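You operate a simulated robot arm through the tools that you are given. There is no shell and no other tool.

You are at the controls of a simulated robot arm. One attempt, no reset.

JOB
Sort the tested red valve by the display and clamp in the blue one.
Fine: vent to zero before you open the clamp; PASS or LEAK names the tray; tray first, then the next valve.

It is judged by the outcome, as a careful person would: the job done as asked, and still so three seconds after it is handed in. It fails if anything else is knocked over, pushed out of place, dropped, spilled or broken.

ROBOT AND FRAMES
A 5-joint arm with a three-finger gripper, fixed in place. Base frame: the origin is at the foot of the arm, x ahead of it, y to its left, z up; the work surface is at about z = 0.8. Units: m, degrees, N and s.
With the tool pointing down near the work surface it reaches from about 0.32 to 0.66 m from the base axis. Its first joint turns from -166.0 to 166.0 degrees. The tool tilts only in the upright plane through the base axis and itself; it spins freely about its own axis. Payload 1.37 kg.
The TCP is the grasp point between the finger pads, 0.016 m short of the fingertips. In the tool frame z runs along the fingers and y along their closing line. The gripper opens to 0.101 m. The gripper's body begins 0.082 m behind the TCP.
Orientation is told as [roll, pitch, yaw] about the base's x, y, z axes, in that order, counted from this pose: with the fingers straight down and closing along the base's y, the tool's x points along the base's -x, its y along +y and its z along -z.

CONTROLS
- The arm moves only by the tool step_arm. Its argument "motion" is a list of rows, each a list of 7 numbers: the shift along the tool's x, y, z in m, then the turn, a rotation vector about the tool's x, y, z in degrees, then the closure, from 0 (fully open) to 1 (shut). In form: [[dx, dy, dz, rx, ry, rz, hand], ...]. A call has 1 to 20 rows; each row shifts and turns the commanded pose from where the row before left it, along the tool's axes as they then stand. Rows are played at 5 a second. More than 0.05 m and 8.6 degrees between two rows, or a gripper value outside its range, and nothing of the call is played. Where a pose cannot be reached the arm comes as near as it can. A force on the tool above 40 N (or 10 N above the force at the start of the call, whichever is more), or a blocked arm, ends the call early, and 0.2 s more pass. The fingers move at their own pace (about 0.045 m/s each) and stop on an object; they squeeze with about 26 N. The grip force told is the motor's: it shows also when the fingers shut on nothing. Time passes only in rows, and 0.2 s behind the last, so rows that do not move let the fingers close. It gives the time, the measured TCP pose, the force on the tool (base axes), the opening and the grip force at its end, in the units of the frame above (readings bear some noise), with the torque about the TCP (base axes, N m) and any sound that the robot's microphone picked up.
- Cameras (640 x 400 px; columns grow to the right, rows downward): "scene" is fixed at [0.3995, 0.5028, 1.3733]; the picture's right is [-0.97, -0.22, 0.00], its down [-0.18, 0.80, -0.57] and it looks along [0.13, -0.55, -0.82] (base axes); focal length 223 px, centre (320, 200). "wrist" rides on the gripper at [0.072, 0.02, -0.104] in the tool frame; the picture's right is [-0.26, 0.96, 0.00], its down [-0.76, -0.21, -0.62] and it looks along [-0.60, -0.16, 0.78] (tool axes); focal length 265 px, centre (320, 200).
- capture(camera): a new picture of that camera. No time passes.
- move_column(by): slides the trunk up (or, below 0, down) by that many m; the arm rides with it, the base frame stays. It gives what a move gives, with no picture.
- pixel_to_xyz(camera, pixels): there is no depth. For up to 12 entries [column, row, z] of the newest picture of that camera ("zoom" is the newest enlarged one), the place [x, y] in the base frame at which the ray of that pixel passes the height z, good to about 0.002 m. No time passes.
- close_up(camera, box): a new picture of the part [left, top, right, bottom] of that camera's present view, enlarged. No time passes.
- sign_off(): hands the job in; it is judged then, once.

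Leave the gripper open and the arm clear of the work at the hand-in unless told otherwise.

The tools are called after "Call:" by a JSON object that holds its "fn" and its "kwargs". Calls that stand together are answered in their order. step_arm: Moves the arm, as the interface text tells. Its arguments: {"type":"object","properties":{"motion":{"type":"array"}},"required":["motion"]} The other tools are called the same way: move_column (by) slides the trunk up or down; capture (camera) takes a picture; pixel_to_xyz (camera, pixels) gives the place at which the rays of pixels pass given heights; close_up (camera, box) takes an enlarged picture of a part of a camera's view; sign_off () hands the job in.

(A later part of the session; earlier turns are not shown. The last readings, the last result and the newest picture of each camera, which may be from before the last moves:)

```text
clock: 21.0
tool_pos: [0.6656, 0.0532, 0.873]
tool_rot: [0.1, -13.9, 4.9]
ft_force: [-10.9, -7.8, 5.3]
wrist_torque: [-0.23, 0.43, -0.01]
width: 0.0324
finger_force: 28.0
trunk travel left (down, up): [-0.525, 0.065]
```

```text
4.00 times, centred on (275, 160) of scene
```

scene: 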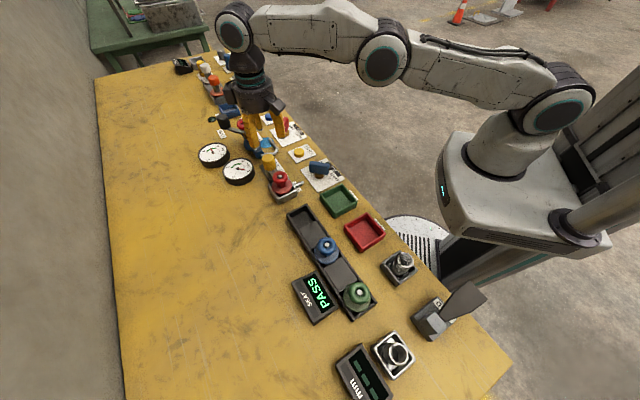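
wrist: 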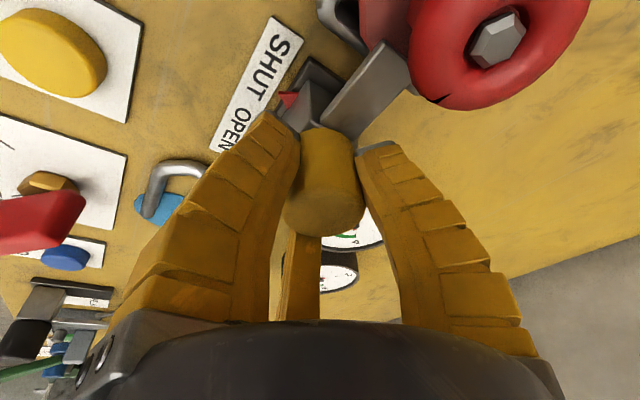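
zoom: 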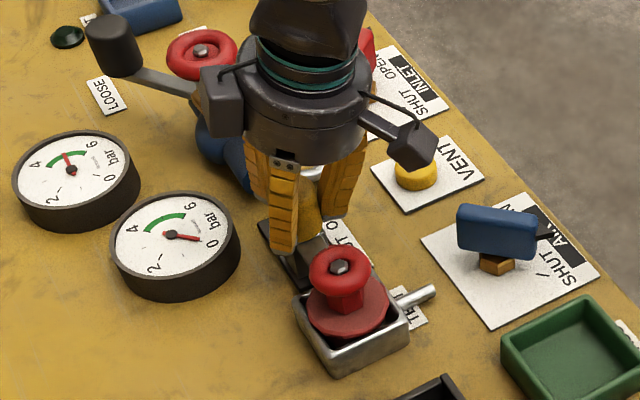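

I have the knob at 0.0324 m width. The side force is square to the slide direction, so my hold is about 2 mm too far out. I'll ease that off and start sliding toward OPEN in 5 mm steps.

Call:
{"fn": "step_arm", "kwargs": {"motion": [[0.0015, -0.0013, -0.0004, 0, 0, 0, 1], [-0.0031, -0.0038, 0.0008, 0, 0, 0, 1], [-0.0031, -0.0038, 0.0008, 0, 0, 0, 1], [-0.0031, -0.0038, 0.0008, 0, 0, 0, 1]]}}

Call:
{"fn": "capture", "kwargs": {"camera": "wrist"}}

```text
clock: 22.0
tool_pos: [0.6759, 0.0428, 0.8728]
tool_rot: [-0.2, -14.1, 5.0]
ft_force: [-3.0, -4.1, 1.0]
wrist_torque: [0.11, 0.36, 0.0]
width: 0.033
finger_force: 27.8
trunk travel left (down, up): [-0.525, 0.065]
```

```text
taken
```

wrist: 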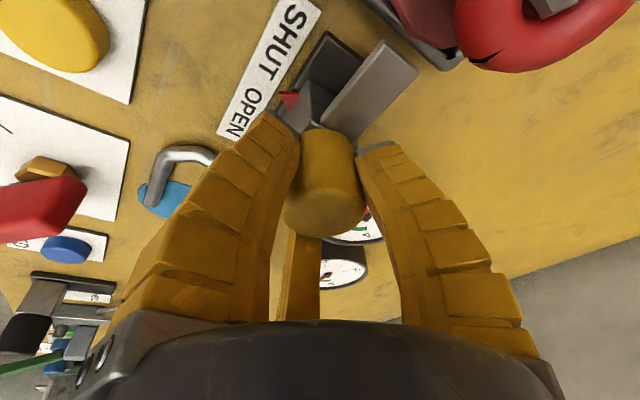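

The carriage slides freely, the bar has left the wheel, and the pointer is between SHUT and OPEN. I'll continue toward OPEN.

Call:
{"fn": "step_arm", "kwargs": {"motion": [[-0.0031, -0.0038, 0.0008, 0, 0, 0, 1], [-0.0031, -0.0038, 0.0008, 0, 0, 0, 1], [-0.0031, -0.0038, 0.0008, 0, 0, 0, 1], [-0.0031, -0.0038, 0.0008, 0, 0, 0, 1], [-0.0031, -0.0038, 0.0008, 0, 0, 0, 1]]}}

Call:
{"fn": "capture", "kwargs": {"camera": "wrist"}}

Call:
{"fn": "close_up", "kwargs": {"camera": "scene", "box": [240, 110, 310, 210]}}

```text
clock: 23.2
tool_pos: [0.695, 0.025, 0.8727]
tool_rot: [-0.7, -14.1, 5.0]
ft_force: [0.2, -4.0, 1.2]
wrist_torque: [0.11, 0.44, -0.01]
width: 0.0335
finger_force: 28.1
trunk travel left (down, up): [-0.525, 0.065]
```

```text
taken
```

wrist: 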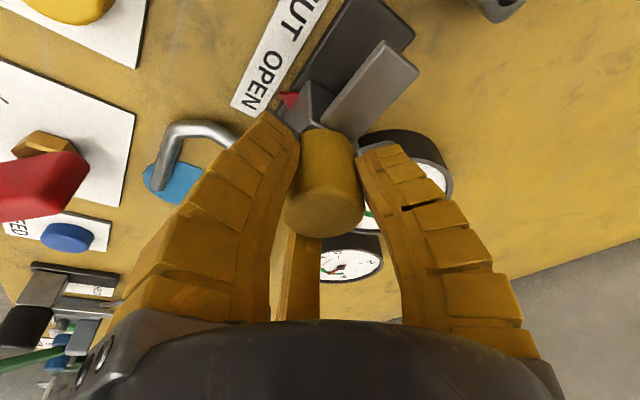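

```text
4.00 times, centred on (275, 160) of scene
```

zoom: 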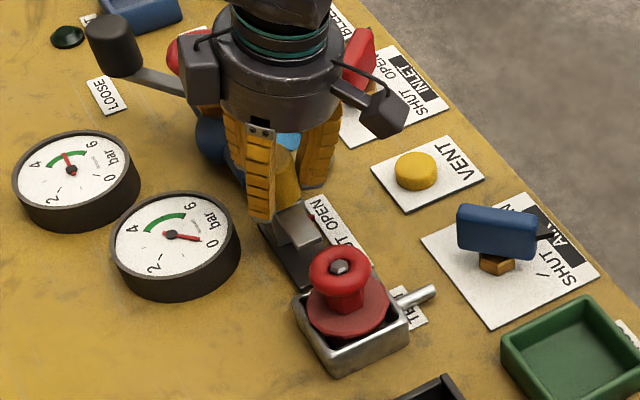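

The pointer is now beside OPEN. I'll compare the pointer's place with the word OPEN along the bench axis to judge how much travel is left.

Call:
{"fn": "close_up", "kwargs": {"camera": "wrist", "box": [210, 0, 430, 140]}}

Call:
{"fn": "pixel_to_xyz", "kwargs": {"camera": "wrist", "pixels": [[247, 104, 0.8], [278, 58, 0.8], [281, 94, 0.815], [281, 94, 0.83], [293, 128, 0.805]]}}

```text
2.86 times, centred on (320, 70) of wrist
```

zoom: 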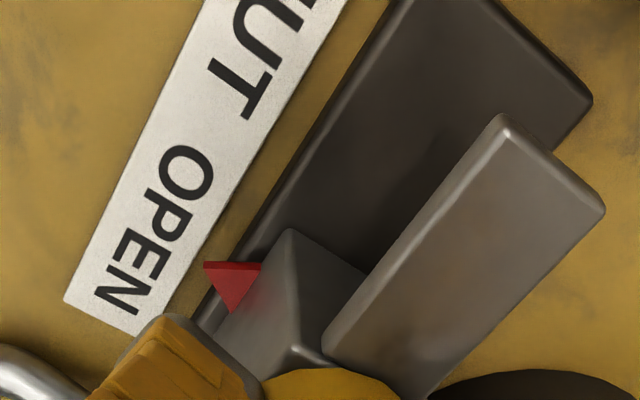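

```text
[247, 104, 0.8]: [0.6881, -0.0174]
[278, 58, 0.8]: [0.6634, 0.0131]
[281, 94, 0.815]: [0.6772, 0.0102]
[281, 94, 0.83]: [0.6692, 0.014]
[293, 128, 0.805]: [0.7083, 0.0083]
```

The pointer is about 8 to 10 mm short of the middle of OPEN. I'll go on in small steps until it lines up or meets its stop.

Call:
{"fn": "step_arm", "kwargs": {"motion": [[-0.0025, -0.003, 0.0006, 0, 0, 0, 1], [-0.0025, -0.003, 0.0006, 0, 0, 0, 1]]}}

Call:
{"fn": "close_up", "kwargs": {"camera": "wrist", "box": [210, 0, 430, 140]}}

```text
clock: 23.8
tool_pos: [0.6956, 0.0247, 0.8727]
tool_rot: [-0.7, -13.5, 5.1]
ft_force: [-16.6, 3.8, 3.1]
wrist_torque: [0.16, 0.25, -0.19]
width: 0.0336
finger_force: 27.8
trunk travel left (down, up): [-0.525, 0.065]
```

```text
2.86 times, centred on (320, 70) of wrist
```

zoom: 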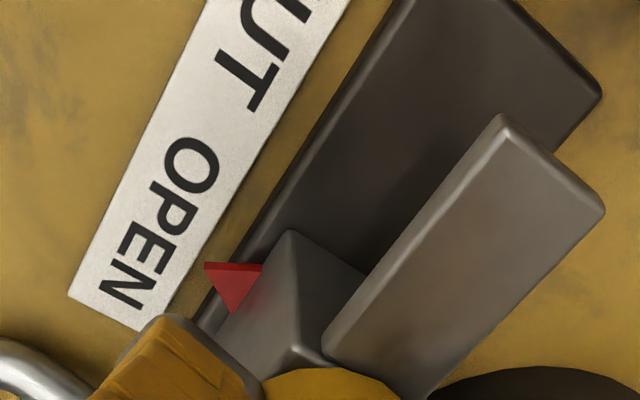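

The force rose to 17 N with no more movement, so the carriage is at its OPEN stop, 0.042 m from SHUT. I'll ease the command back, open the jaws and lift clear along the tool.

Call:
{"fn": "step_arm", "kwargs": {"motion": [[0.0025, 0.003, -0.0006, 0, 0, 0, 1], [0.0017, 0.002, -0.0004, 0, 0, 0, 1], [0, 0, 0, 0, 0, 0, 0.8], [0, 0, 0, 0, 0, 0, 0.6], [0, 0, 0, 0, 0, 0, 0.4], [0, 0, 0, 0, 0, 0, 0.4]]}}

Call:
{"fn": "capture", "kwargs": {"camera": "wrist"}}

```text
clock: 25.2
tool_pos: [0.6956, 0.0259, 0.8733]
tool_rot: [-0.7, -14.0, 5.0]
ft_force: [0.5, 0.6, -0.2]
wrist_torque: [0.0, -0.01, 0.01]
width: 0.0639
finger_force: 2.6
trunk travel left (down, up): [-0.525, 0.065]
```

```text
taken
```

wrist: 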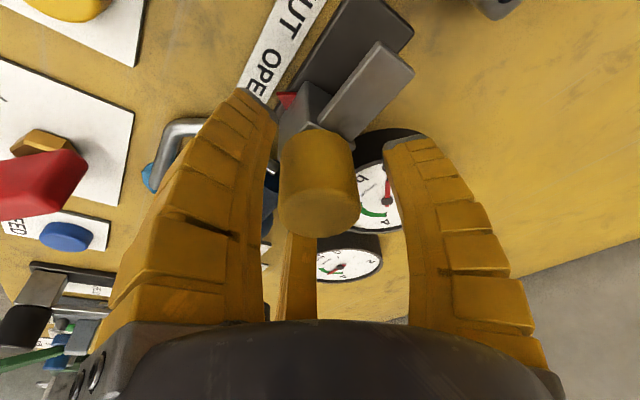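

The carriage stays at OPEN after release. Now I'll lift straight up, come inward over the valve at height, take off the tilt and turn the hand so no jaw points at the clamp bar. I'll also open a little wider for the wheel.

Call:
{"fn": "step_arm", "kwargs": {"motion": [[-0.0089, 0, -0.0356, 0, 0, 0, 0.4], [-0.0089, 0, -0.0356, 0, 0, 0, 0.4], [-0.0089, 0, -0.0356, 0, 0, 0, 0.4], [0.0254, 0.0321, -0.0063, 0, 0, 0, 0.3], [0.0254, 0.0321, -0.0063, 0, 0, 0, 0.25], [0.0254, 0.0321, -0.0063, 0, 0, 0, 0.25], [0, 0, 0, 0, 7, 0, 0.25], [0, 0, 0, 0, 7, 0, 0.25], [0, 0, 0, 0, 0, 7.15, 0.25], [0, 0, 0, 0, 0, 7.15, 0.25], [0, 0, 0, 0, 0, 7.15, 0.25], [0, 0, 0, 0, 0, 7.15, 0.25], [0, 0, 0, 0, 0, 7.15, 0.25], [0, 0, 0, 0, 0, 7.15, 0.25], [0, 0, 0, 0, 0, 7.15, 0.25]]}}

Call:
{"fn": "capture", "kwargs": {"camera": "wrist"}}

Call:
{"fn": "close_up", "kwargs": {"camera": "scene", "box": [230, 80, 340, 220]}}

```text
clock: 28.4
tool_pos: [0.6104, 0.1101, 0.9836]
tool_rot: [0.0, 0.0, -45.2]
ft_force: [0.2, 0.0, -0.2]
wrist_torque: [-0.02, -0.02, -0.02]
width: 0.0782
finger_force: 1.5
out of reach, approached as far as the arm can: row 6
trunk travel left (down, up): [-0.525, 0.065]
```

```text
taken
```

wrist: 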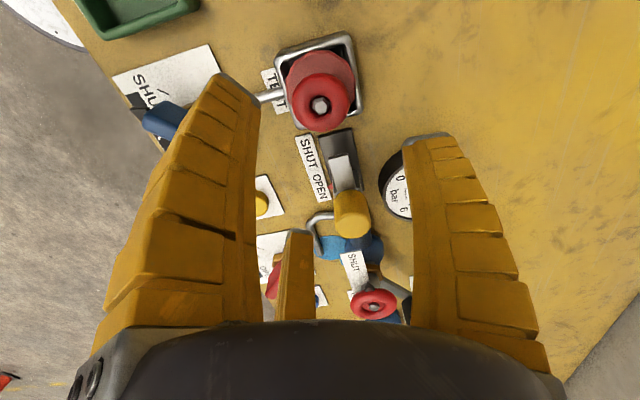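

```text
2.86 times, centred on (285, 150) of scene
```

zoom: 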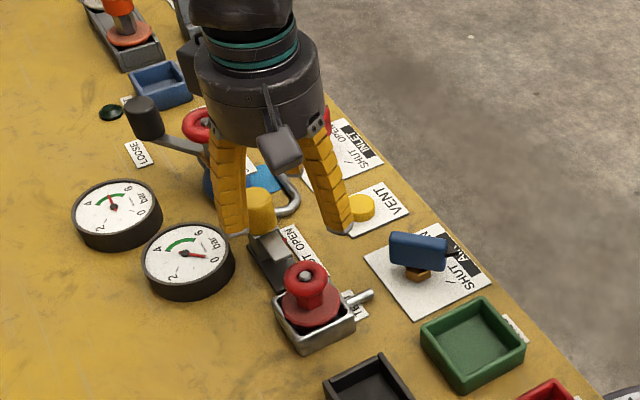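

The clamp bar is well clear of the red valve. I'll take close-ups to fix the hub and wheel position and the wheel's diameter.

Call:
{"fn": "close_up", "kwargs": {"camera": "wrist", "box": [250, 20, 390, 160]}}

Call:
{"fn": "close_up", "kwargs": {"camera": "scene", "box": [260, 160, 310, 210]}}

Call:
{"fn": "pixel_to_xyz", "kwargs": {"camera": "wrist", "pixels": [[319.5, 104, 0.88], [319.5, 104, 0.86], [291, 103, 0.873], [350, 103, 0.873], [319, 74, 0.873], [319, 132, 0.873]]}}

Call:
{"fn": "pixel_to_xyz", "kwargs": {"camera": "scene", "pixels": [[279.7, 176.5, 0.88], [279.7, 176.5, 0.86]]}}

```text
2.86 times, centred on (320, 90) of wrist
```

zoom: 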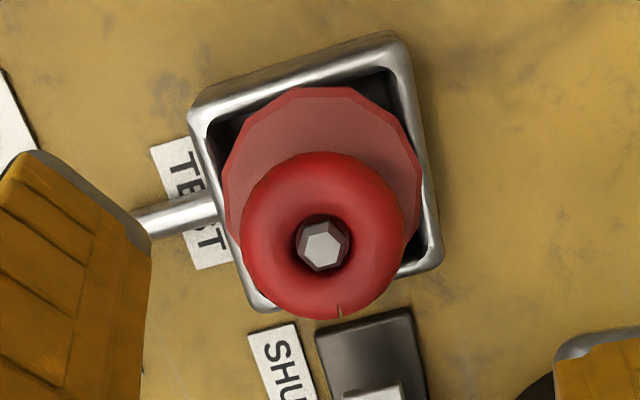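

```text
8.00 times, centred on (285, 185) of scene
```

zoom: 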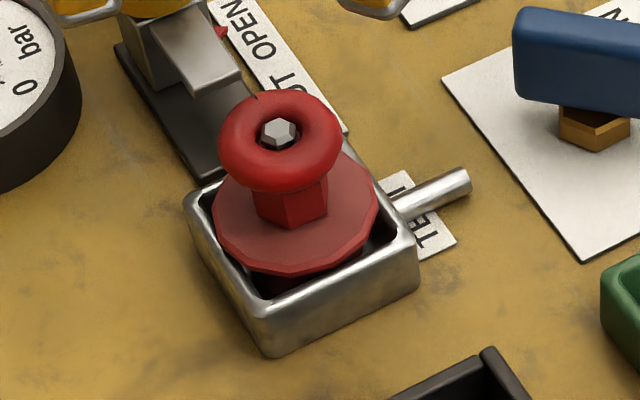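

```text
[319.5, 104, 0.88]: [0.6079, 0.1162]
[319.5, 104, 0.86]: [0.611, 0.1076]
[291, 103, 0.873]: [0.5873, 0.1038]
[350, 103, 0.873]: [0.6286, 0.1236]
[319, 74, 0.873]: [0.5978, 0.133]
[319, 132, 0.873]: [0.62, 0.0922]
```

```text
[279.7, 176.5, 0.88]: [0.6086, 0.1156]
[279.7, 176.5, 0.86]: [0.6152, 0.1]
```

The hub is at (0.608, 0.1155, 0.88) in both views, and the wheel is about 0.045 m across. I'll centre over it and go down to just above the wheel, then check.

Call:
{"fn": "step_arm", "kwargs": {"motion": [[0.0055, 0.0021, 0, 0, 0, 0, 0.25], [0, 0, 0.038, 0, 0, 0, 0.25], [0, 0, 0.038, 0, 0, 0, 0.25], [0, 0, 0, 0, 0, 0, 0.25]]}}

Call:
{"fn": "capture", "kwargs": {"camera": "wrist"}}

Call:
{"fn": "close_up", "kwargs": {"camera": "scene", "box": [245, 120, 325, 210]}}

```text
clock: 29.4
tool_pos: [0.6072, 0.1125, 0.9081]
tool_rot: [-0.1, 0.0, -45.0]
ft_force: [0.1, -0.3, 0.7]
wrist_torque: [-0.02, 0.02, 0.0]
width: 0.0784
finger_force: 2.2
trunk travel left (down, up): [-0.525, 0.065]
```

```text
taken
```

wrist: 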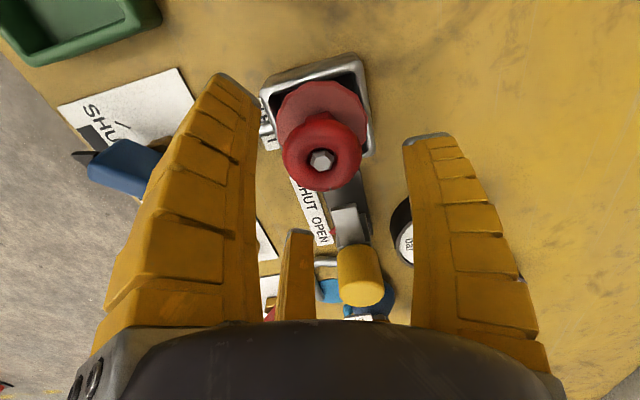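

```text
4.44 times, centred on (285, 165) of scene
```

zoom: 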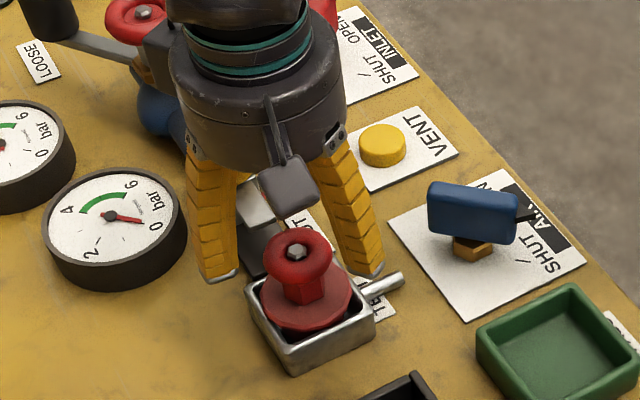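

The hub at (321,158) is where the tool axis should meet it, so the hand is centred. I'll go down 0.04 m so the pads are at wheel level.

Call:
{"fn": "step_arm", "kwargs": {"motion": [[0, 0, 0.014, 0, 0, 0, 0.25], [0, 0, 0.014, 0, 0, 0, 0.25], [0, 0, 0.012, 0, 0, 0, 0.25], [0, 0, 0, 0, 0, 0, 0.25]]}}

Call:
{"fn": "capture", "kwargs": {"camera": "wrist"}}

Call:
{"fn": "close_up", "kwargs": {"camera": "scene", "box": [245, 120, 325, 210]}}

```text
clock: 30.4
tool_pos: [0.6065, 0.1142, 0.8668]
tool_rot: [0.0, 0.1, -44.9]
ft_force: [-0.3, 0.0, 0.6]
wrist_torque: [0.0, 0.0, 0.0]
width: 0.0779
finger_force: 1.8
trunk travel left (down, up): [-0.525, 0.065]
```

```text
taken
```

wrist: 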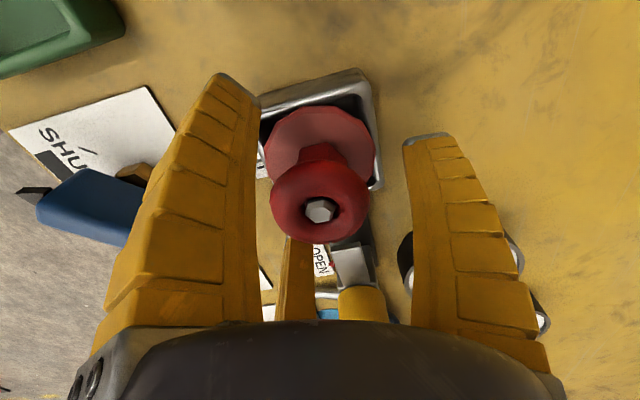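

```text
4.44 times, centred on (285, 165) of scene
```

zoom: 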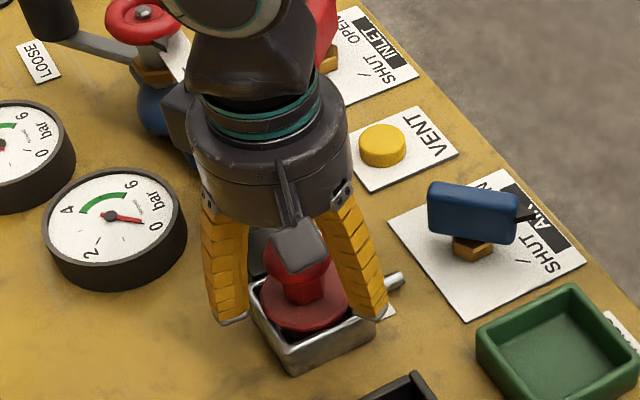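

The wheel is centred between the pads with no contact. I'll close on it.

Call:
{"fn": "step_arm", "kwargs": {"motion": [[0, 0, 0, 0, 0, 0, 0.45], [0, 0, 0, 0, 0, 0, 0.65], [0, 0, 0, 0, 0, 0, 1], [0, 0, 0, 0, 0, 0, 1], [0, 0, 0, 0, 0, 0, 1]]}}

Call:
{"fn": "capture", "kwargs": {"camera": "wrist"}}

Call:
{"fn": "close_up", "kwargs": {"camera": "scene", "box": [245, 120, 325, 210]}}

```text
clock: 31.6
tool_pos: [0.6064, 0.1143, 0.8648]
tool_rot: [0.0, 0.0, -45.0]
ft_force: [0.0, -0.2, -4.1]
wrist_torque: [0.0, 0.0, 0.04]
width: 0.0438
finger_force: 26.1
trunk travel left (down, up): [-0.525, 0.065]
```

```text
taken
```

wrist: 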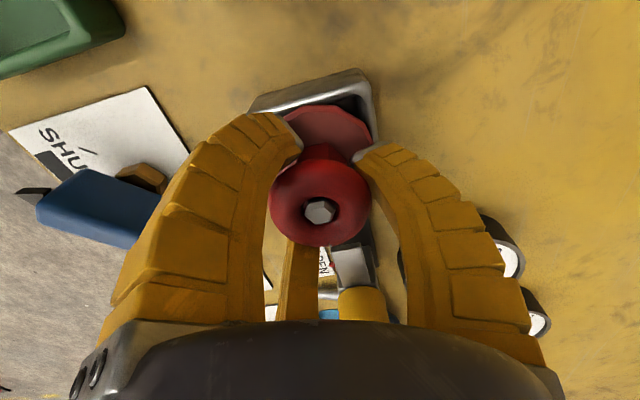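

```text
4.44 times, centred on (285, 165) of scene
```

zoom: 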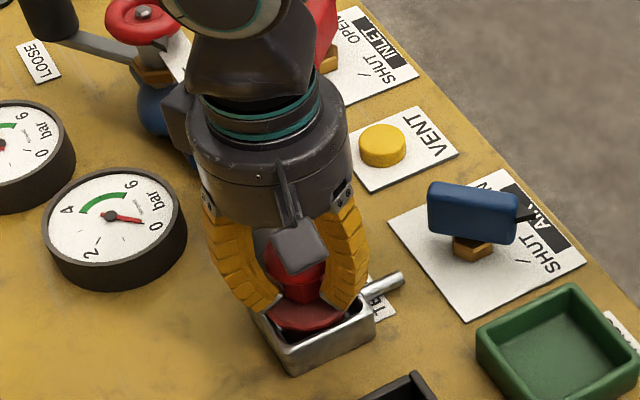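

The hand holds the wheel at 0.0438 m. I'll lift slowly straight up and watch the force and the picture.

Call:
{"fn": "step_arm", "kwargs": {"motion": [[0, 0, -0.006, 0, 0, 0, 1], [0, 0, -0.008, 0, 0, 0, 1], [0, 0, -0.01, 0, 0, 0, 1], [0, 0, -0.012, 0, 0, 0, 1]]}}

Call:
{"fn": "close_up", "kwargs": {"camera": "scene", "box": [245, 120, 325, 210]}}

Call:
{"fn": "capture", "kwargs": {"camera": "wrist"}}

```text
clock: 32.6
tool_pos: [0.6068, 0.1132, 0.9027]
tool_rot: [0.1, 0.1, -45.1]
ft_force: [-0.1, -0.5, -3.6]
wrist_torque: [0.01, 0.03, -0.02]
width: 0.0439
finger_force: 26.2
trunk travel left (down, up): [-0.525, 0.065]
```

```text
4.44 times, centred on (285, 165) of scene
```

zoom: 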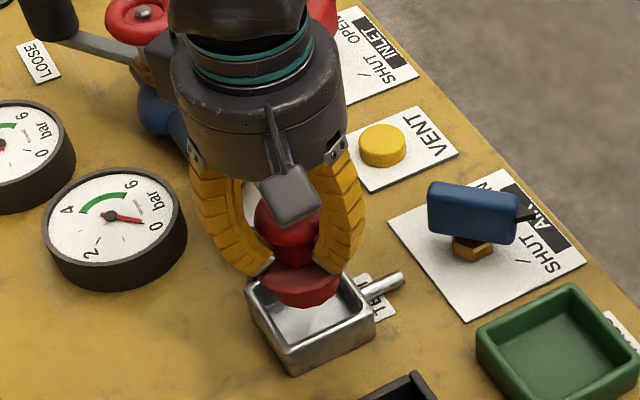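

```text
taken
```

wrist: 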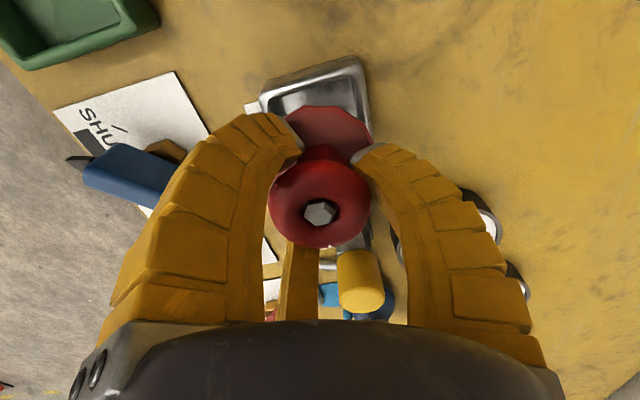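

The valve came out cleanly and the nest is empty and unmoved. I'll lift further and look at the valve's underside shape and the empty nest.

Call:
{"fn": "step_arm", "kwargs": {"motion": [[0, 0, -0.03, 0, 0, 0, 1], [0, 0, -0.03, 0, 0, 0, 1], [0, 0, -0.03, 0, 0, 0, 1], [0, 0, 0, 0, 0, 0, 1]]}}

Call:
{"fn": "close_up", "kwargs": {"camera": "scene", "box": [235, 80, 325, 210]}}

Call:
{"fn": "close_up", "kwargs": {"camera": "scene", "box": [255, 165, 305, 210]}}

Call:
{"fn": "close_up", "kwargs": {"camera": "scene", "box": [315, 175, 365, 225]}}

Call:
{"fn": "capture", "kwargs": {"camera": "wrist"}}

```text
clock: 33.6
tool_pos: [0.6071, 0.1153, 0.9921]
tool_rot: [0.1, 0.0, -45.0]
ft_force: [-0.1, 0.9, -4.2]
wrist_torque: [0.01, -0.03, 0.0]
width: 0.0393
finger_force: 26.0
trunk travel left (down, up): [-0.525, 0.065]
```

```text
3.08 times, centred on (280, 145) of scene
```

zoom: 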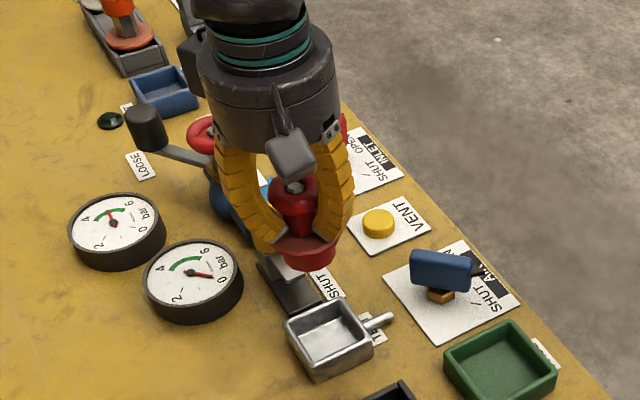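

```text
8.89 times, centred on (280, 188) of scene
```

zoom: 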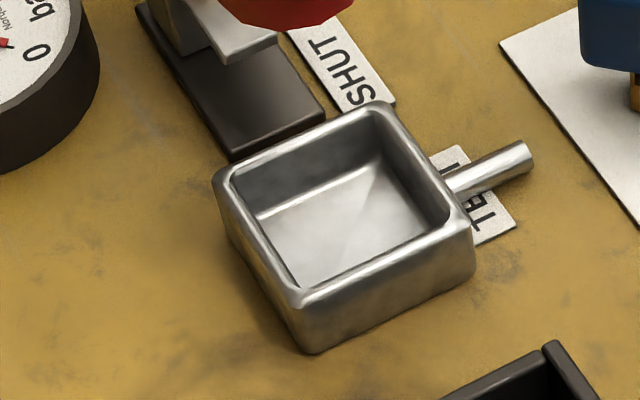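

```text
8.00 times, centred on (340, 200) of scene
```

zoom: 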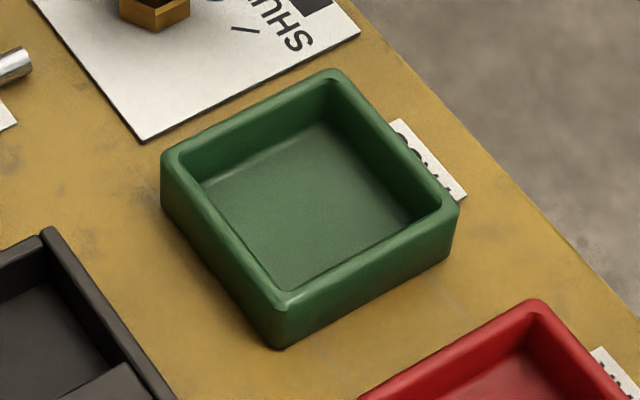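

```text
taken
```

wrist: 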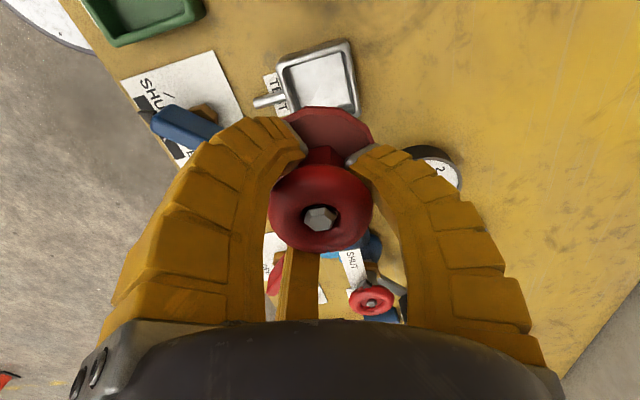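

The hand width fell from 0.0439 to 0.0393 and the hub has moved slightly in the picture, so the jaws are settling under the wheel. Before I travel I'll wait in place and see whether the hold is stable.

Call:
{"fn": "step_arm", "kwargs": {"motion": [[0, 0, 0, 0, 0, 0, 1], [0, 0, 0, 0, 0, 0, 1], [0, 0, 0, 0, 0, 0, 1], [0, 0, 0, 0, 0, 0, 1]]}}

Call:
{"fn": "close_up", "kwargs": {"camera": "wrist", "box": [240, 90, 400, 270]}}

Call:
{"fn": "close_up", "kwargs": {"camera": "scene", "box": [250, 100, 320, 180]}}

```text
clock: 34.6
tool_pos: [0.6069, 0.1139, 0.9924]
tool_rot: [0.0, -0.1, -45.0]
ft_force: [-0.8, 1.0, -3.3]
wrist_torque: [0.01, -0.02, 0.0]
width: 0.0394
finger_force: 26.4
trunk travel left (down, up): [-0.525, 0.065]
```

```text
2.22 times, centred on (320, 180) of wrist
```

zoom: 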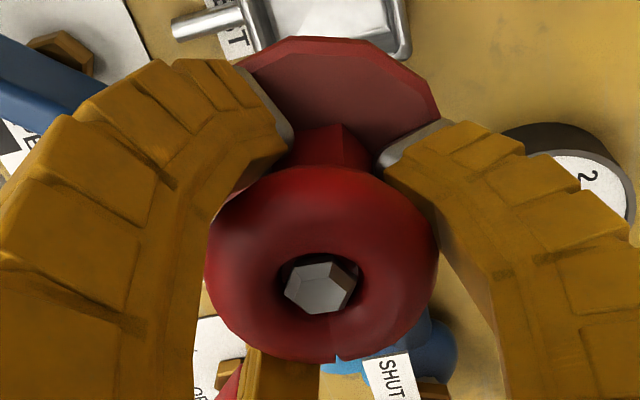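

```text
5.00 times, centred on (285, 140) of scene
```

zoom: 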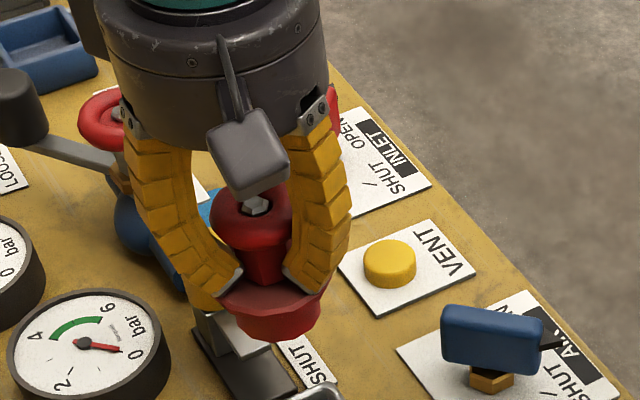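

The hold is steady at 0.0394 m. The valve has a cylindrical foot below the flange, so it should stand flat. Now I'll measure the green PASS tray's rim at z≈0.83 for its centre and size.

Call:
{"fn": "pixel_to_xyz", "kwargs": {"camera": "scene", "pixels": [[341.9, 184, 0.83], [320.6, 195, 0.83], [335.4, 212.3, 0.83], [356.9, 200.6, 0.83], [338.7, 198, 0.83], [340.5, 199, 0.805], [368, 228, 0.83]]}}

```text
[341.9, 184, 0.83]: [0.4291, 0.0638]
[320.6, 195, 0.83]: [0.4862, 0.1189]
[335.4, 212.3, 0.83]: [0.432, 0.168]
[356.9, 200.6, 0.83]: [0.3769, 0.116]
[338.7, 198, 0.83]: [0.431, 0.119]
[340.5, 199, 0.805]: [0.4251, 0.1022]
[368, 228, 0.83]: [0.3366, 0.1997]
```

The tray is about 0.076 m square outside, centred near (0.431, 0.117). The flange is about 0.06 m, so it must be placed accurately. I'll carry the valve at height toward the tray and stop a little short to measure the tray with the wrist camera.

Call:
{"fn": "step_arm", "kwargs": {"motion": [[0.0163, -0.0157, 0, 0, 0, 0, 1], [0.0163, -0.0157, 0, 0, 0, 0, 1], [0.0163, -0.0157, 0, 0, 0, 0, 1], [0.0163, -0.0157, 0, 0, 0, 0, 1], [0.0163, -0.0157, 0, 0, 0, 0, 1], [0.0163, -0.0157, 0, 0, 0, 0, 1], [0, 0, 0, 0, 0, 0, 1]]}}

Call:
{"fn": "capture", "kwargs": {"camera": "wrist"}}

Call:
{"fn": "capture", "kwargs": {"camera": "scene"}}

```text
clock: 36.2
tool_pos: [0.4705, 0.1193, 0.9912]
tool_rot: [0.0, 0.0, -45.1]
ft_force: [0.2, -0.5, -4.3]
wrist_torque: [0.0, 0.0, -0.01]
width: 0.0392
finger_force: 25.6
trunk travel left (down, up): [-0.525, 0.065]
```

```text
taken
```

wrist: 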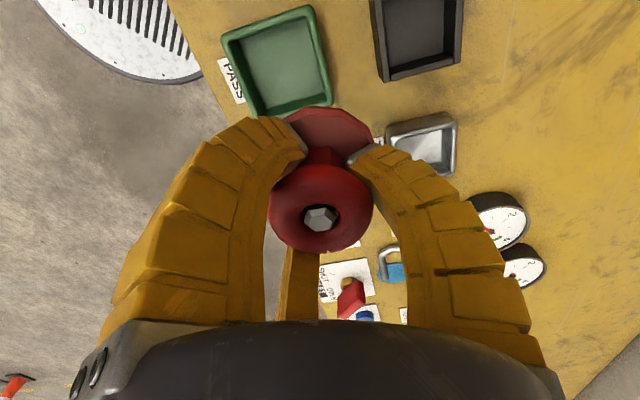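

```text
taken
```

scene: 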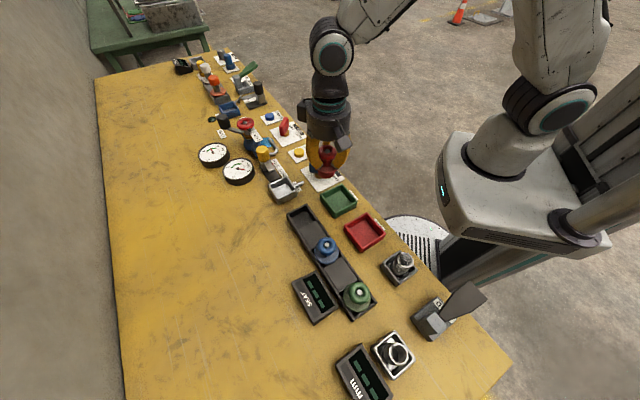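

The display went blank once the valve left the nest; it read PASS while the valve was in it. The green PASS tray is in view at (285,60) in the wrist picture. I'll enlarge it and measure the rim corners and inner floor.

Call:
{"fn": "close_up", "kwargs": {"camera": "wrist", "box": [200, 0, 350, 130]}}

Call:
{"fn": "pixel_to_xyz", "kwargs": {"camera": "wrist", "pixels": [[223, 36, 0.83], [312, 6, 0.83], [333, 104, 0.83], [246, 120, 0.83], [237, 45, 0.805], [308, 20, 0.805], [327, 96, 0.805]]}}

```text
3.08 times, centred on (275, 65) of wrist
```

zoom: 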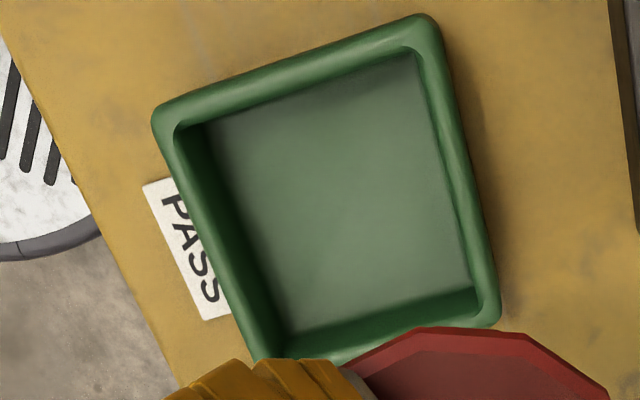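

```text
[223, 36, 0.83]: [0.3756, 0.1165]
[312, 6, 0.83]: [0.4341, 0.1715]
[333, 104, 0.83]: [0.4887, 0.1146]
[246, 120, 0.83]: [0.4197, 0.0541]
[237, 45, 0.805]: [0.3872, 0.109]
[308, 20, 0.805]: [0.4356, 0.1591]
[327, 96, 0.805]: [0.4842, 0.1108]
```

The tray's inside is about 0.065 m and its centre is (0.432, 0.116). The valve foot should be about 0.051 m below the TCP. I'll centre over the tray and lower until the foot is just above rim height, then check alignment.

Call:
{"fn": "step_arm", "kwargs": {"motion": [[0.0126, -0.0148, 0, 0, 0, 0, 1], [0.0126, -0.0148, 0, 0, 0, 0, 1], [0, 0, 0.03, 0, 0, 0, 1], [0, 0, 0.03, 0, 0, 0, 1], [0, 0, 0.03, 0, 0, 0, 1], [0, 0, 0, 0, 0, 0, 1]]}}

Call:
{"fn": "capture", "kwargs": {"camera": "wrist"}}

Call:
{"fn": "close_up", "kwargs": {"camera": "scene", "box": [300, 140, 380, 230]}}

```text
clock: 37.6
tool_pos: [0.433, 0.1137, 0.9035]
tool_rot: [0.0, 0.0, -45.1]
ft_force: [1.3, 0.5, -4.2]
wrist_torque: [-0.03, 0.01, 0.0]
width: 0.0391
finger_force: 26.0
trunk travel left (down, up): [-0.525, 0.065]
```

```text
taken
```

wrist: 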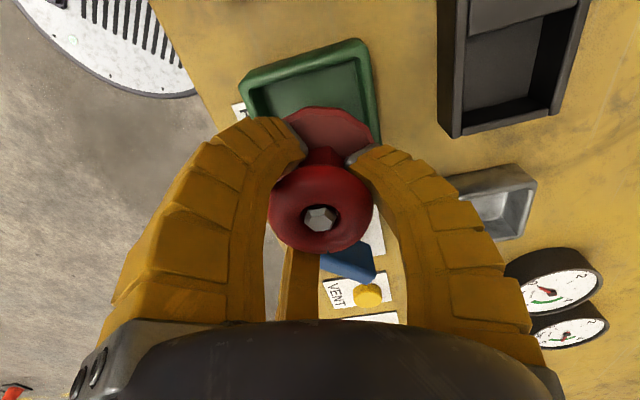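

```text
4.44 times, centred on (340, 185) of scene
```

zoom: 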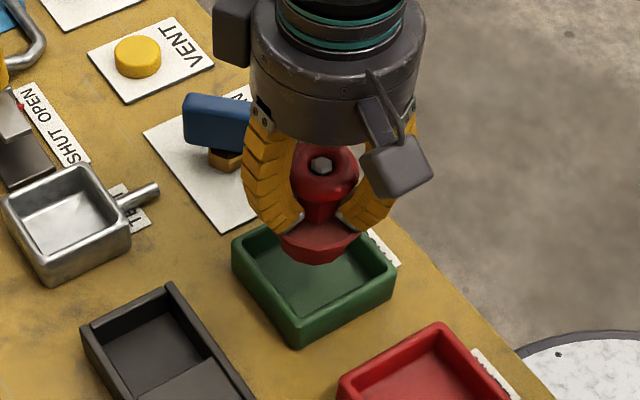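

The foot is just above the rim. I'll check the tray corners again from this closer view to confirm the centring before lowering in.

Call:
{"fn": "close_up", "kwargs": {"camera": "wrist", "box": [220, 20, 400, 180]}}

Call:
{"fn": "pixel_to_xyz", "kwargs": {"camera": "wrist", "pixels": [[239, 78, 0.83], [365, 38, 0.83], [380, 140, 0.83], [254, 85, 0.83], [359, 52, 0.83]]}}

```text
2.50 times, centred on (310, 100) of wrist
```

zoom: 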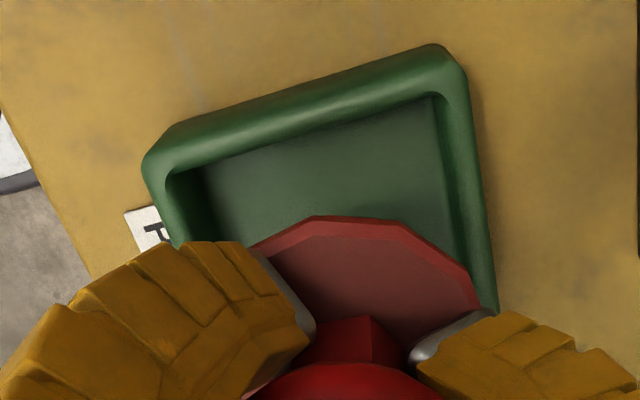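

```text
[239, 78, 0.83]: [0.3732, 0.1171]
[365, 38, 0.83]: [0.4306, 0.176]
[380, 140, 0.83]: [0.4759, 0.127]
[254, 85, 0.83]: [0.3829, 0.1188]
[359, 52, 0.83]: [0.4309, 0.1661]
```

The centre comes out at (0.4315, 0.117), so I'll shift about 2 mm and lower, stopping a little above the expected contact.

Call:
{"fn": "step_arm", "kwargs": {"motion": [[0.0021, 0.0007, 0, 0, 0, 0, 1], [0, 0, 0.012, 0, 0, 0, 1], [0, 0, 0.012, 0, 0, 0, 1], [0, 0, 0.012, 0, 0, 0, 1], [0, 0, 0, 0, 0, 0, 1]]}}

Call:
{"fn": "close_up", "kwargs": {"camera": "scene", "box": [300, 140, 380, 230]}}

Call:
{"fn": "close_up", "kwargs": {"camera": "wrist", "box": [220, 20, 400, 180]}}

```text
clock: 38.8
tool_pos: [0.4312, 0.115, 0.8662]
tool_rot: [0.0, 0.0, -44.9]
ft_force: [-0.5, 0.2, -3.5]
wrist_torque: [0.03, 0.02, 0.02]
width: 0.0388
finger_force: 25.9
trunk travel left (down, up): [-0.525, 0.065]
```

```text
4.44 times, centred on (340, 185) of scene
```

zoom: 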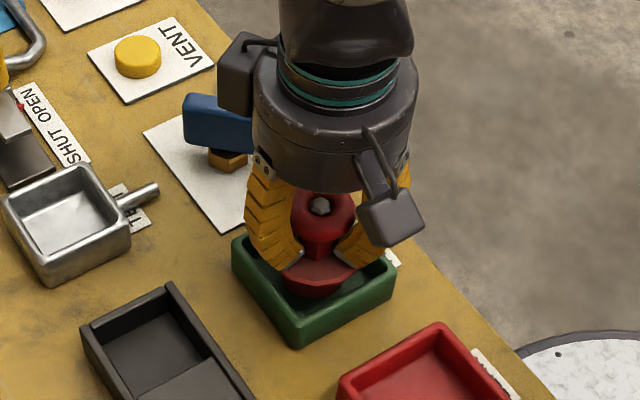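

```text
2.50 times, centred on (310, 100) of wrist
```

zoom: 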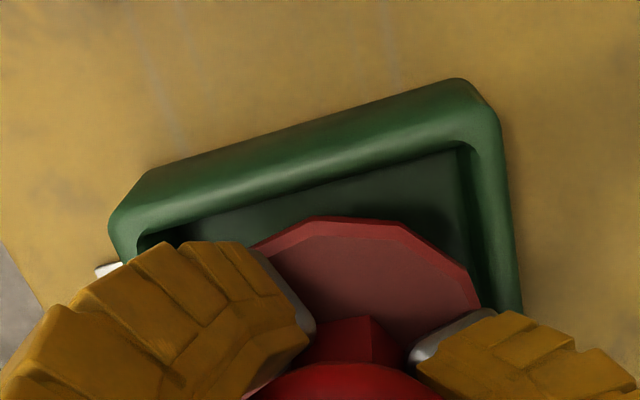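

The foot is inside the rim in both views. I'll check the rim corners once more from this height and then lower gently in 2–3 mm steps to contact.

Call:
{"fn": "pixel_to_xyz", "kwargs": {"camera": "wrist", "pixels": [[226.5, 104, 0.83], [376, 59, 0.83], [392, 145, 0.83]]}}

Call:
{"fn": "step_arm", "kwargs": {"motion": [[0, 0, 0.003, 0, 0, 0, 1], [0, 0, 0.003, 0, 0, 0, 1]]}}

```text
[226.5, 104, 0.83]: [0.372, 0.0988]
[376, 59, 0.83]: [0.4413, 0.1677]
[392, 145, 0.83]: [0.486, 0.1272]
```

```text
clock: 39.4
tool_pos: [0.4316, 0.1147, 0.8603]
tool_rot: [0.1, 0.0, -45.0]
ft_force: [0.4, 0.8, -3.6]
wrist_torque: [0.01, 0.01, -0.04]
width: 0.0389
finger_force: 26.0
trunk travel left (down, up): [-0.525, 0.065]
```

There's no contact yet (force still -3.6 N, the valve's weight). I'll continue in 2 mm steps.

Call:
{"fn": "step_arm", "kwargs": {"motion": [[0, 0, 0.002, 0, 0, 0, 1], [0, 0, 0.002, 0, 0, 0, 1]]}}

```text
clock: 40.0
tool_pos: [0.4305, 0.1161, 0.8586]
tool_rot: [0.0, 0.0, -45.2]
ft_force: [-1.6, -3.2, 10.0]
wrist_torque: [-0.05, 0.18, 0.07]
width: 0.0389
finger_force: 25.9
trunk travel left (down, up): [-0.525, 0.065]
```

There is contact: +10 N upward at TCP z=0.8586, close to the height I expected for the floor. I'll look whether the foot is flat on the floor or catching the rim.

Call:
{"fn": "close_up", "kwargs": {"camera": "scene", "box": [310, 150, 370, 225]}}

Call:
{"fn": "close_up", "kwargs": {"camera": "wrist", "box": [220, 40, 400, 200]}}

```text
5.33 times, centred on (340, 188) of scene
```

zoom: 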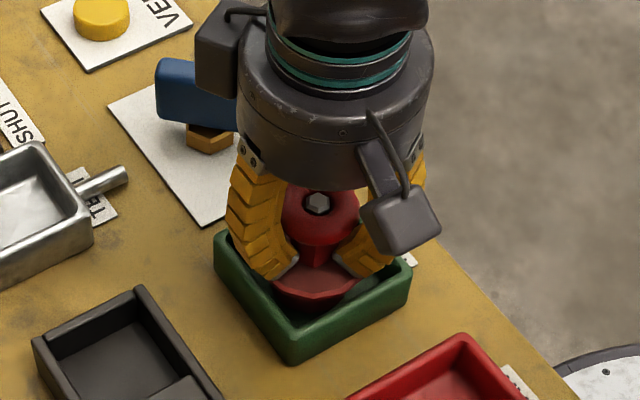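

```text
2.50 times, centred on (310, 120) of wrist
```

zoom: 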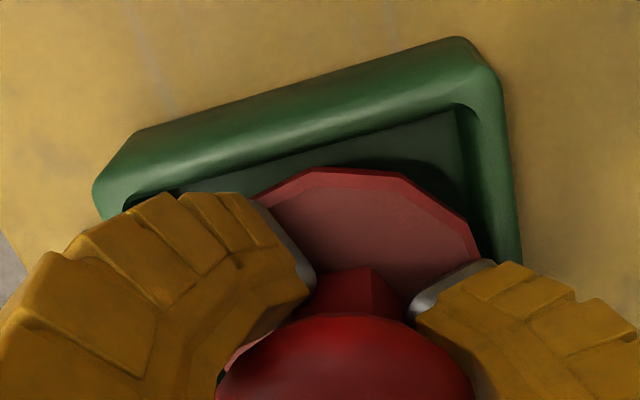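

The foot contact height agrees with the tray floor, and the flange lies inside the walls in both views. I'll ease off the press by 1.5 mm and open the hand gradually; the fingertips are about 12 mm above the tray rim.

Call:
{"fn": "step_arm", "kwargs": {"motion": [[0, 0, -0.0015, 0, 0, 0, 1], [0, 0, 0, 0, 0, 0, 0.6], [0, 0, 0, 0, 0, 0, 0.5], [0, 0, 0, 0, 0, 0, 0.4], [0, 0, 0, 0, 0, 0, 0.3], [0, 0, 0, 0, 0, 0, 0.25], [0, 0, 0, 0, 0, 0, 0.25]]}}

Call:
{"fn": "close_up", "kwargs": {"camera": "wrist", "box": [200, 40, 440, 260]}}

Call:
{"fn": "close_up", "kwargs": {"camera": "scene", "box": [310, 150, 370, 225]}}

```text
clock: 41.6
tool_pos: [0.4321, 0.1165, 0.8588]
tool_rot: [-0.1, 0.0, -45.2]
ft_force: [1.0, -0.1, 0.3]
wrist_torque: [0.01, 0.0, -0.01]
width: 0.0782
finger_force: 1.4
trunk travel left (down, up): [-0.525, 0.065]
```

```text
1.82 times, centred on (320, 150) of wrist
```

zoom: 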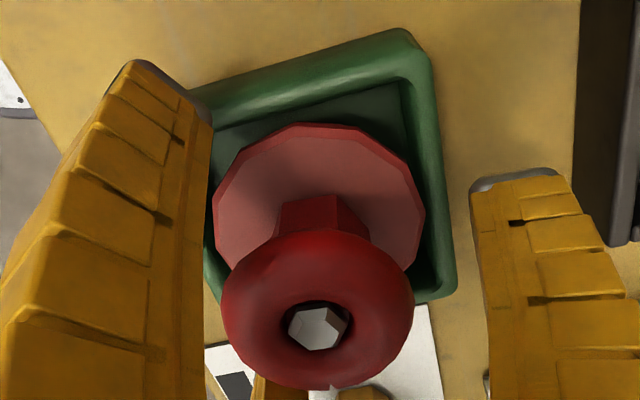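

```text
5.33 times, centred on (340, 188) of scene
```

zoom: 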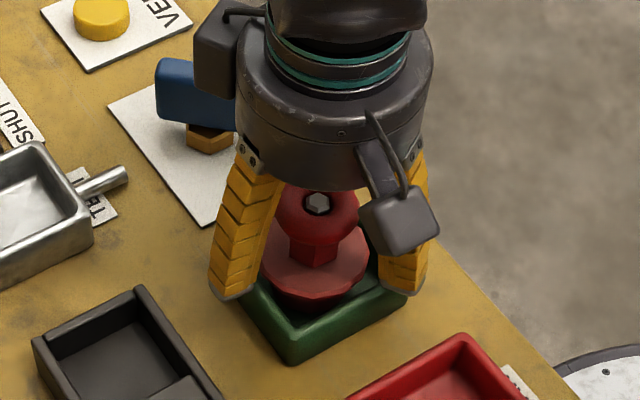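

The valve stands upright by itself. I'll lift straight up clear of it and check the tray, rack and blue valve.

Call:
{"fn": "step_arm", "kwargs": {"motion": [[0, 0, -0.015, 0, 0, 0, 0.25], [0, 0, -0.03, 0, 0, 0, 0.25], [0, 0, -0.04, 0, 0, 0, 0.25], [0, 0, -0.05, 0, 0, 0, 0.25], [0, 0, 0, 0, 0, 0, 0.25]]}}

Call:
{"fn": "capture", "kwargs": {"camera": "wrist"}}

Call:
{"fn": "capture", "kwargs": {"camera": "scene"}}

Call:
{"fn": "close_up", "kwargs": {"camera": "scene", "box": [300, 160, 390, 310]}}

```text
clock: 42.8
tool_pos: [0.4304, 0.1155, 0.9924]
tool_rot: [-0.1, 0.0, -45.1]
ft_force: [-0.7, 0.0, 0.6]
wrist_torque: [-0.01, 0.02, 0.02]
width: 0.078
finger_force: 1.4
trunk travel left (down, up): [-0.525, 0.065]
```

```text
taken
```

wrist: 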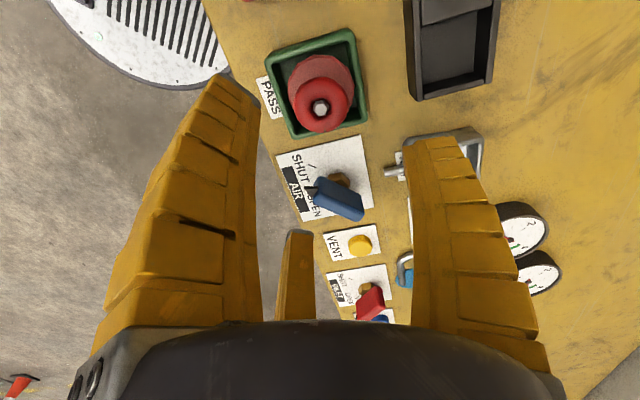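

```text
taken
```

scene: 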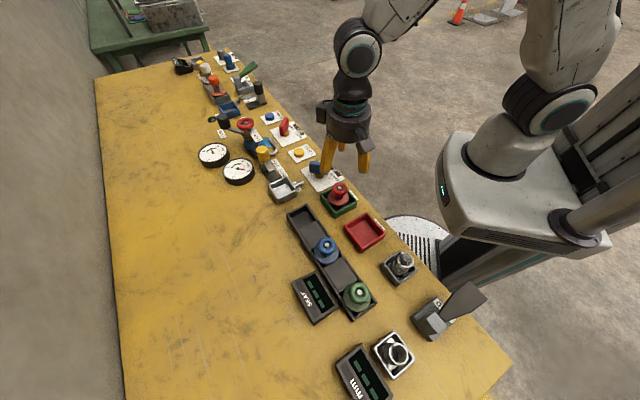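

```text
2.67 times, centred on (345, 235) of scene
```

zoom: 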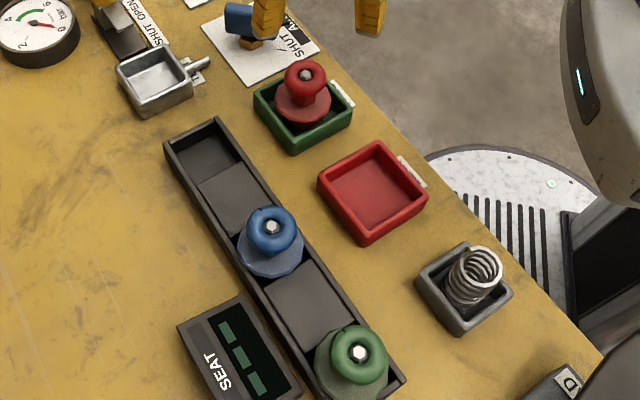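

The red valve stands in the green PASS tray, with nothing else moved. Next is the blue valve in the rack (327,245). I'll fix its place with the scene camera and move above it at height.

Call:
{"fn": "pixel_to_xyz", "kwargs": {"camera": "scene", "pixels": [[327, 245, 0.86], [327, 245, 0.88], [327, 245, 0.9]]}}

Call:
{"fn": "step_arm", "kwargs": {"motion": [[0.0317, 0.027, 0, 0, 0, 0, 0.25], [0.0317, 0.027, 0, 0, 0, 0, 0.25], [0.0317, 0.027, 0, 0, 0, 0, 0.25], [0, 0, 0, 0, 0, 0, 0.25]]}}

Call:
{"fn": "capture", "kwargs": {"camera": "wrist"}}

Call:
{"fn": "close_up", "kwargs": {"camera": "scene", "box": [285, 190, 385, 330]}}

```text
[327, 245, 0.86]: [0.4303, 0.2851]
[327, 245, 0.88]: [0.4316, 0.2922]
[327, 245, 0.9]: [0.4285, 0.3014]
```

```text
clock: 43.8
tool_pos: [0.4216, 0.2407, 0.9923]
tool_rot: [-0.1, -0.1, -45.2]
ft_force: [-0.3, 0.0, 0.1]
wrist_torque: [0.02, -0.01, -0.01]
width: 0.0785
finger_force: 2.1
trunk travel left (down, up): [-0.525, 0.065]
```

```text
taken
```

wrist: 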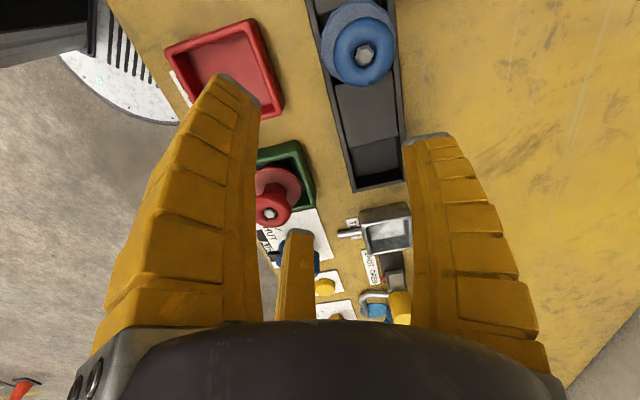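

```text
2.86 times, centred on (335, 260) of scene
```

zoom: 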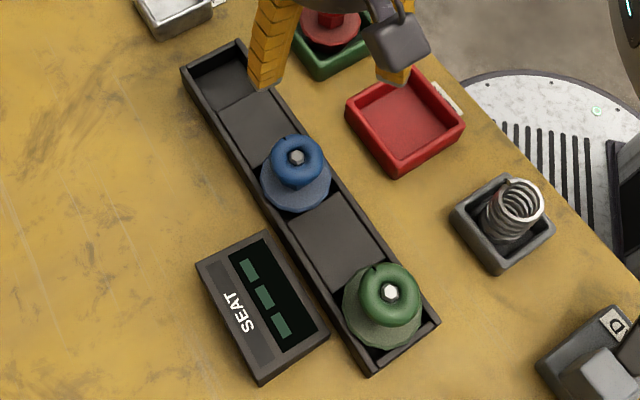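

The blue hub is at (365,55) in the wrist view and about (327,224) in the scene. I'll triangulate it.

Call:
{"fn": "close_up", "kwargs": {"camera": "wrist", "box": [295, 0, 425, 110]}}

Call:
{"fn": "pixel_to_xyz", "kwargs": {"camera": "wrist", "pixels": [[364.5, 55, 0.86], [364.5, 55, 0.88], [364.5, 55, 0.9]]}}

Call:
{"fn": "pixel_to_xyz", "kwargs": {"camera": "scene", "pixels": [[326.8, 245, 0.86], [326.8, 245, 0.88], [326.8, 245, 0.9]]}}

Call:
{"fn": "close_up", "kwargs": {"camera": "scene", "box": [305, 225, 350, 270]}}

```text
3.64 times, centred on (360, 55) of wrist
```

zoom: 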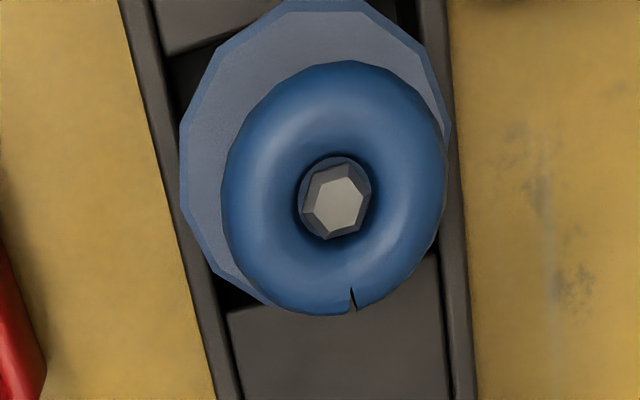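

```text
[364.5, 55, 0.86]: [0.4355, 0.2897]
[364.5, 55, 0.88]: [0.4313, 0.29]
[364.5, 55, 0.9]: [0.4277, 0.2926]
```

```text
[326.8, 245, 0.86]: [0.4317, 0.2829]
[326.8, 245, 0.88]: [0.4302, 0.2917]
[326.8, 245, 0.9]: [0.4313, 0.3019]
```

```text
8.89 times, centred on (328, 248) of scene
```

zoom: 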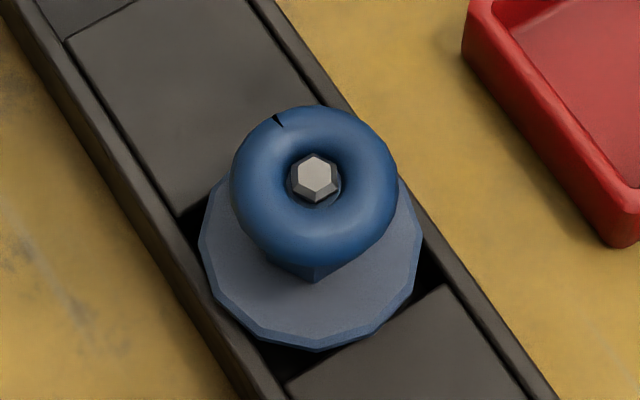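

The blue hub is at (0.431, 0.291, 0.878), with its flange on the rack walls and its wheel notch facing the same way as the red one's did in the nest. I'll keep this hand angle so the valve keeps its orientation. I'll centre above it and come down to just above the wheel.

Call:
{"fn": "step_arm", "kwargs": {"motion": [[0.0145, 0.0211, 0, 0, 0, 0, 0.25], [0.0145, 0.0211, 0, 0, 0, 0, 0.25], [0, 0, 0.042, 0, 0, 0, 0.25], [0, 0, 0.042, 0, 0, 0, 0.25], [0, 0, 0, 0, 0, 0, 0.25]]}}

Call:
{"fn": "capture", "kwargs": {"camera": "wrist"}}

Call:
{"fn": "close_up", "kwargs": {"camera": "scene", "box": [285, 190, 385, 310]}}

```text
clock: 45.0
tool_pos: [0.4317, 0.2912, 0.9093]
tool_rot: [-0.1, 0.0, -45.1]
ft_force: [-0.3, -0.3, -0.1]
wrist_torque: [0.02, 0.01, 0.0]
width: 0.078
finger_force: 1.9
trunk travel left (down, up): [-0.525, 0.065]
```

```text
taken
```

wrist: 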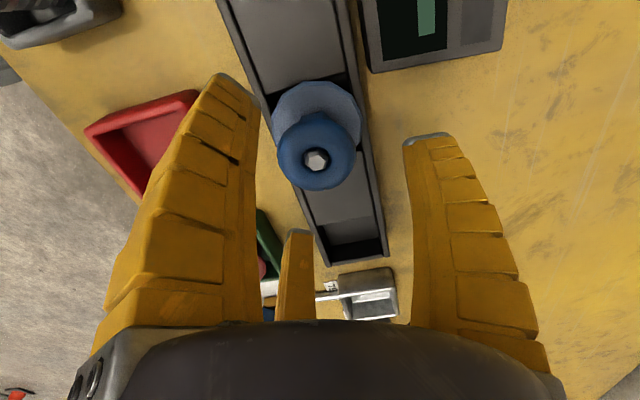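

```text
3.33 times, centred on (335, 250) of scene
```

zoom: 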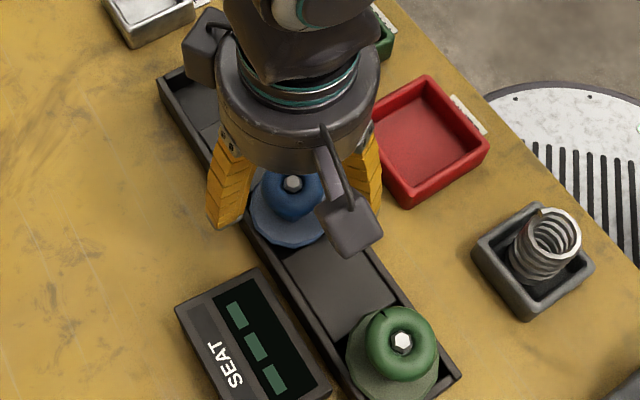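

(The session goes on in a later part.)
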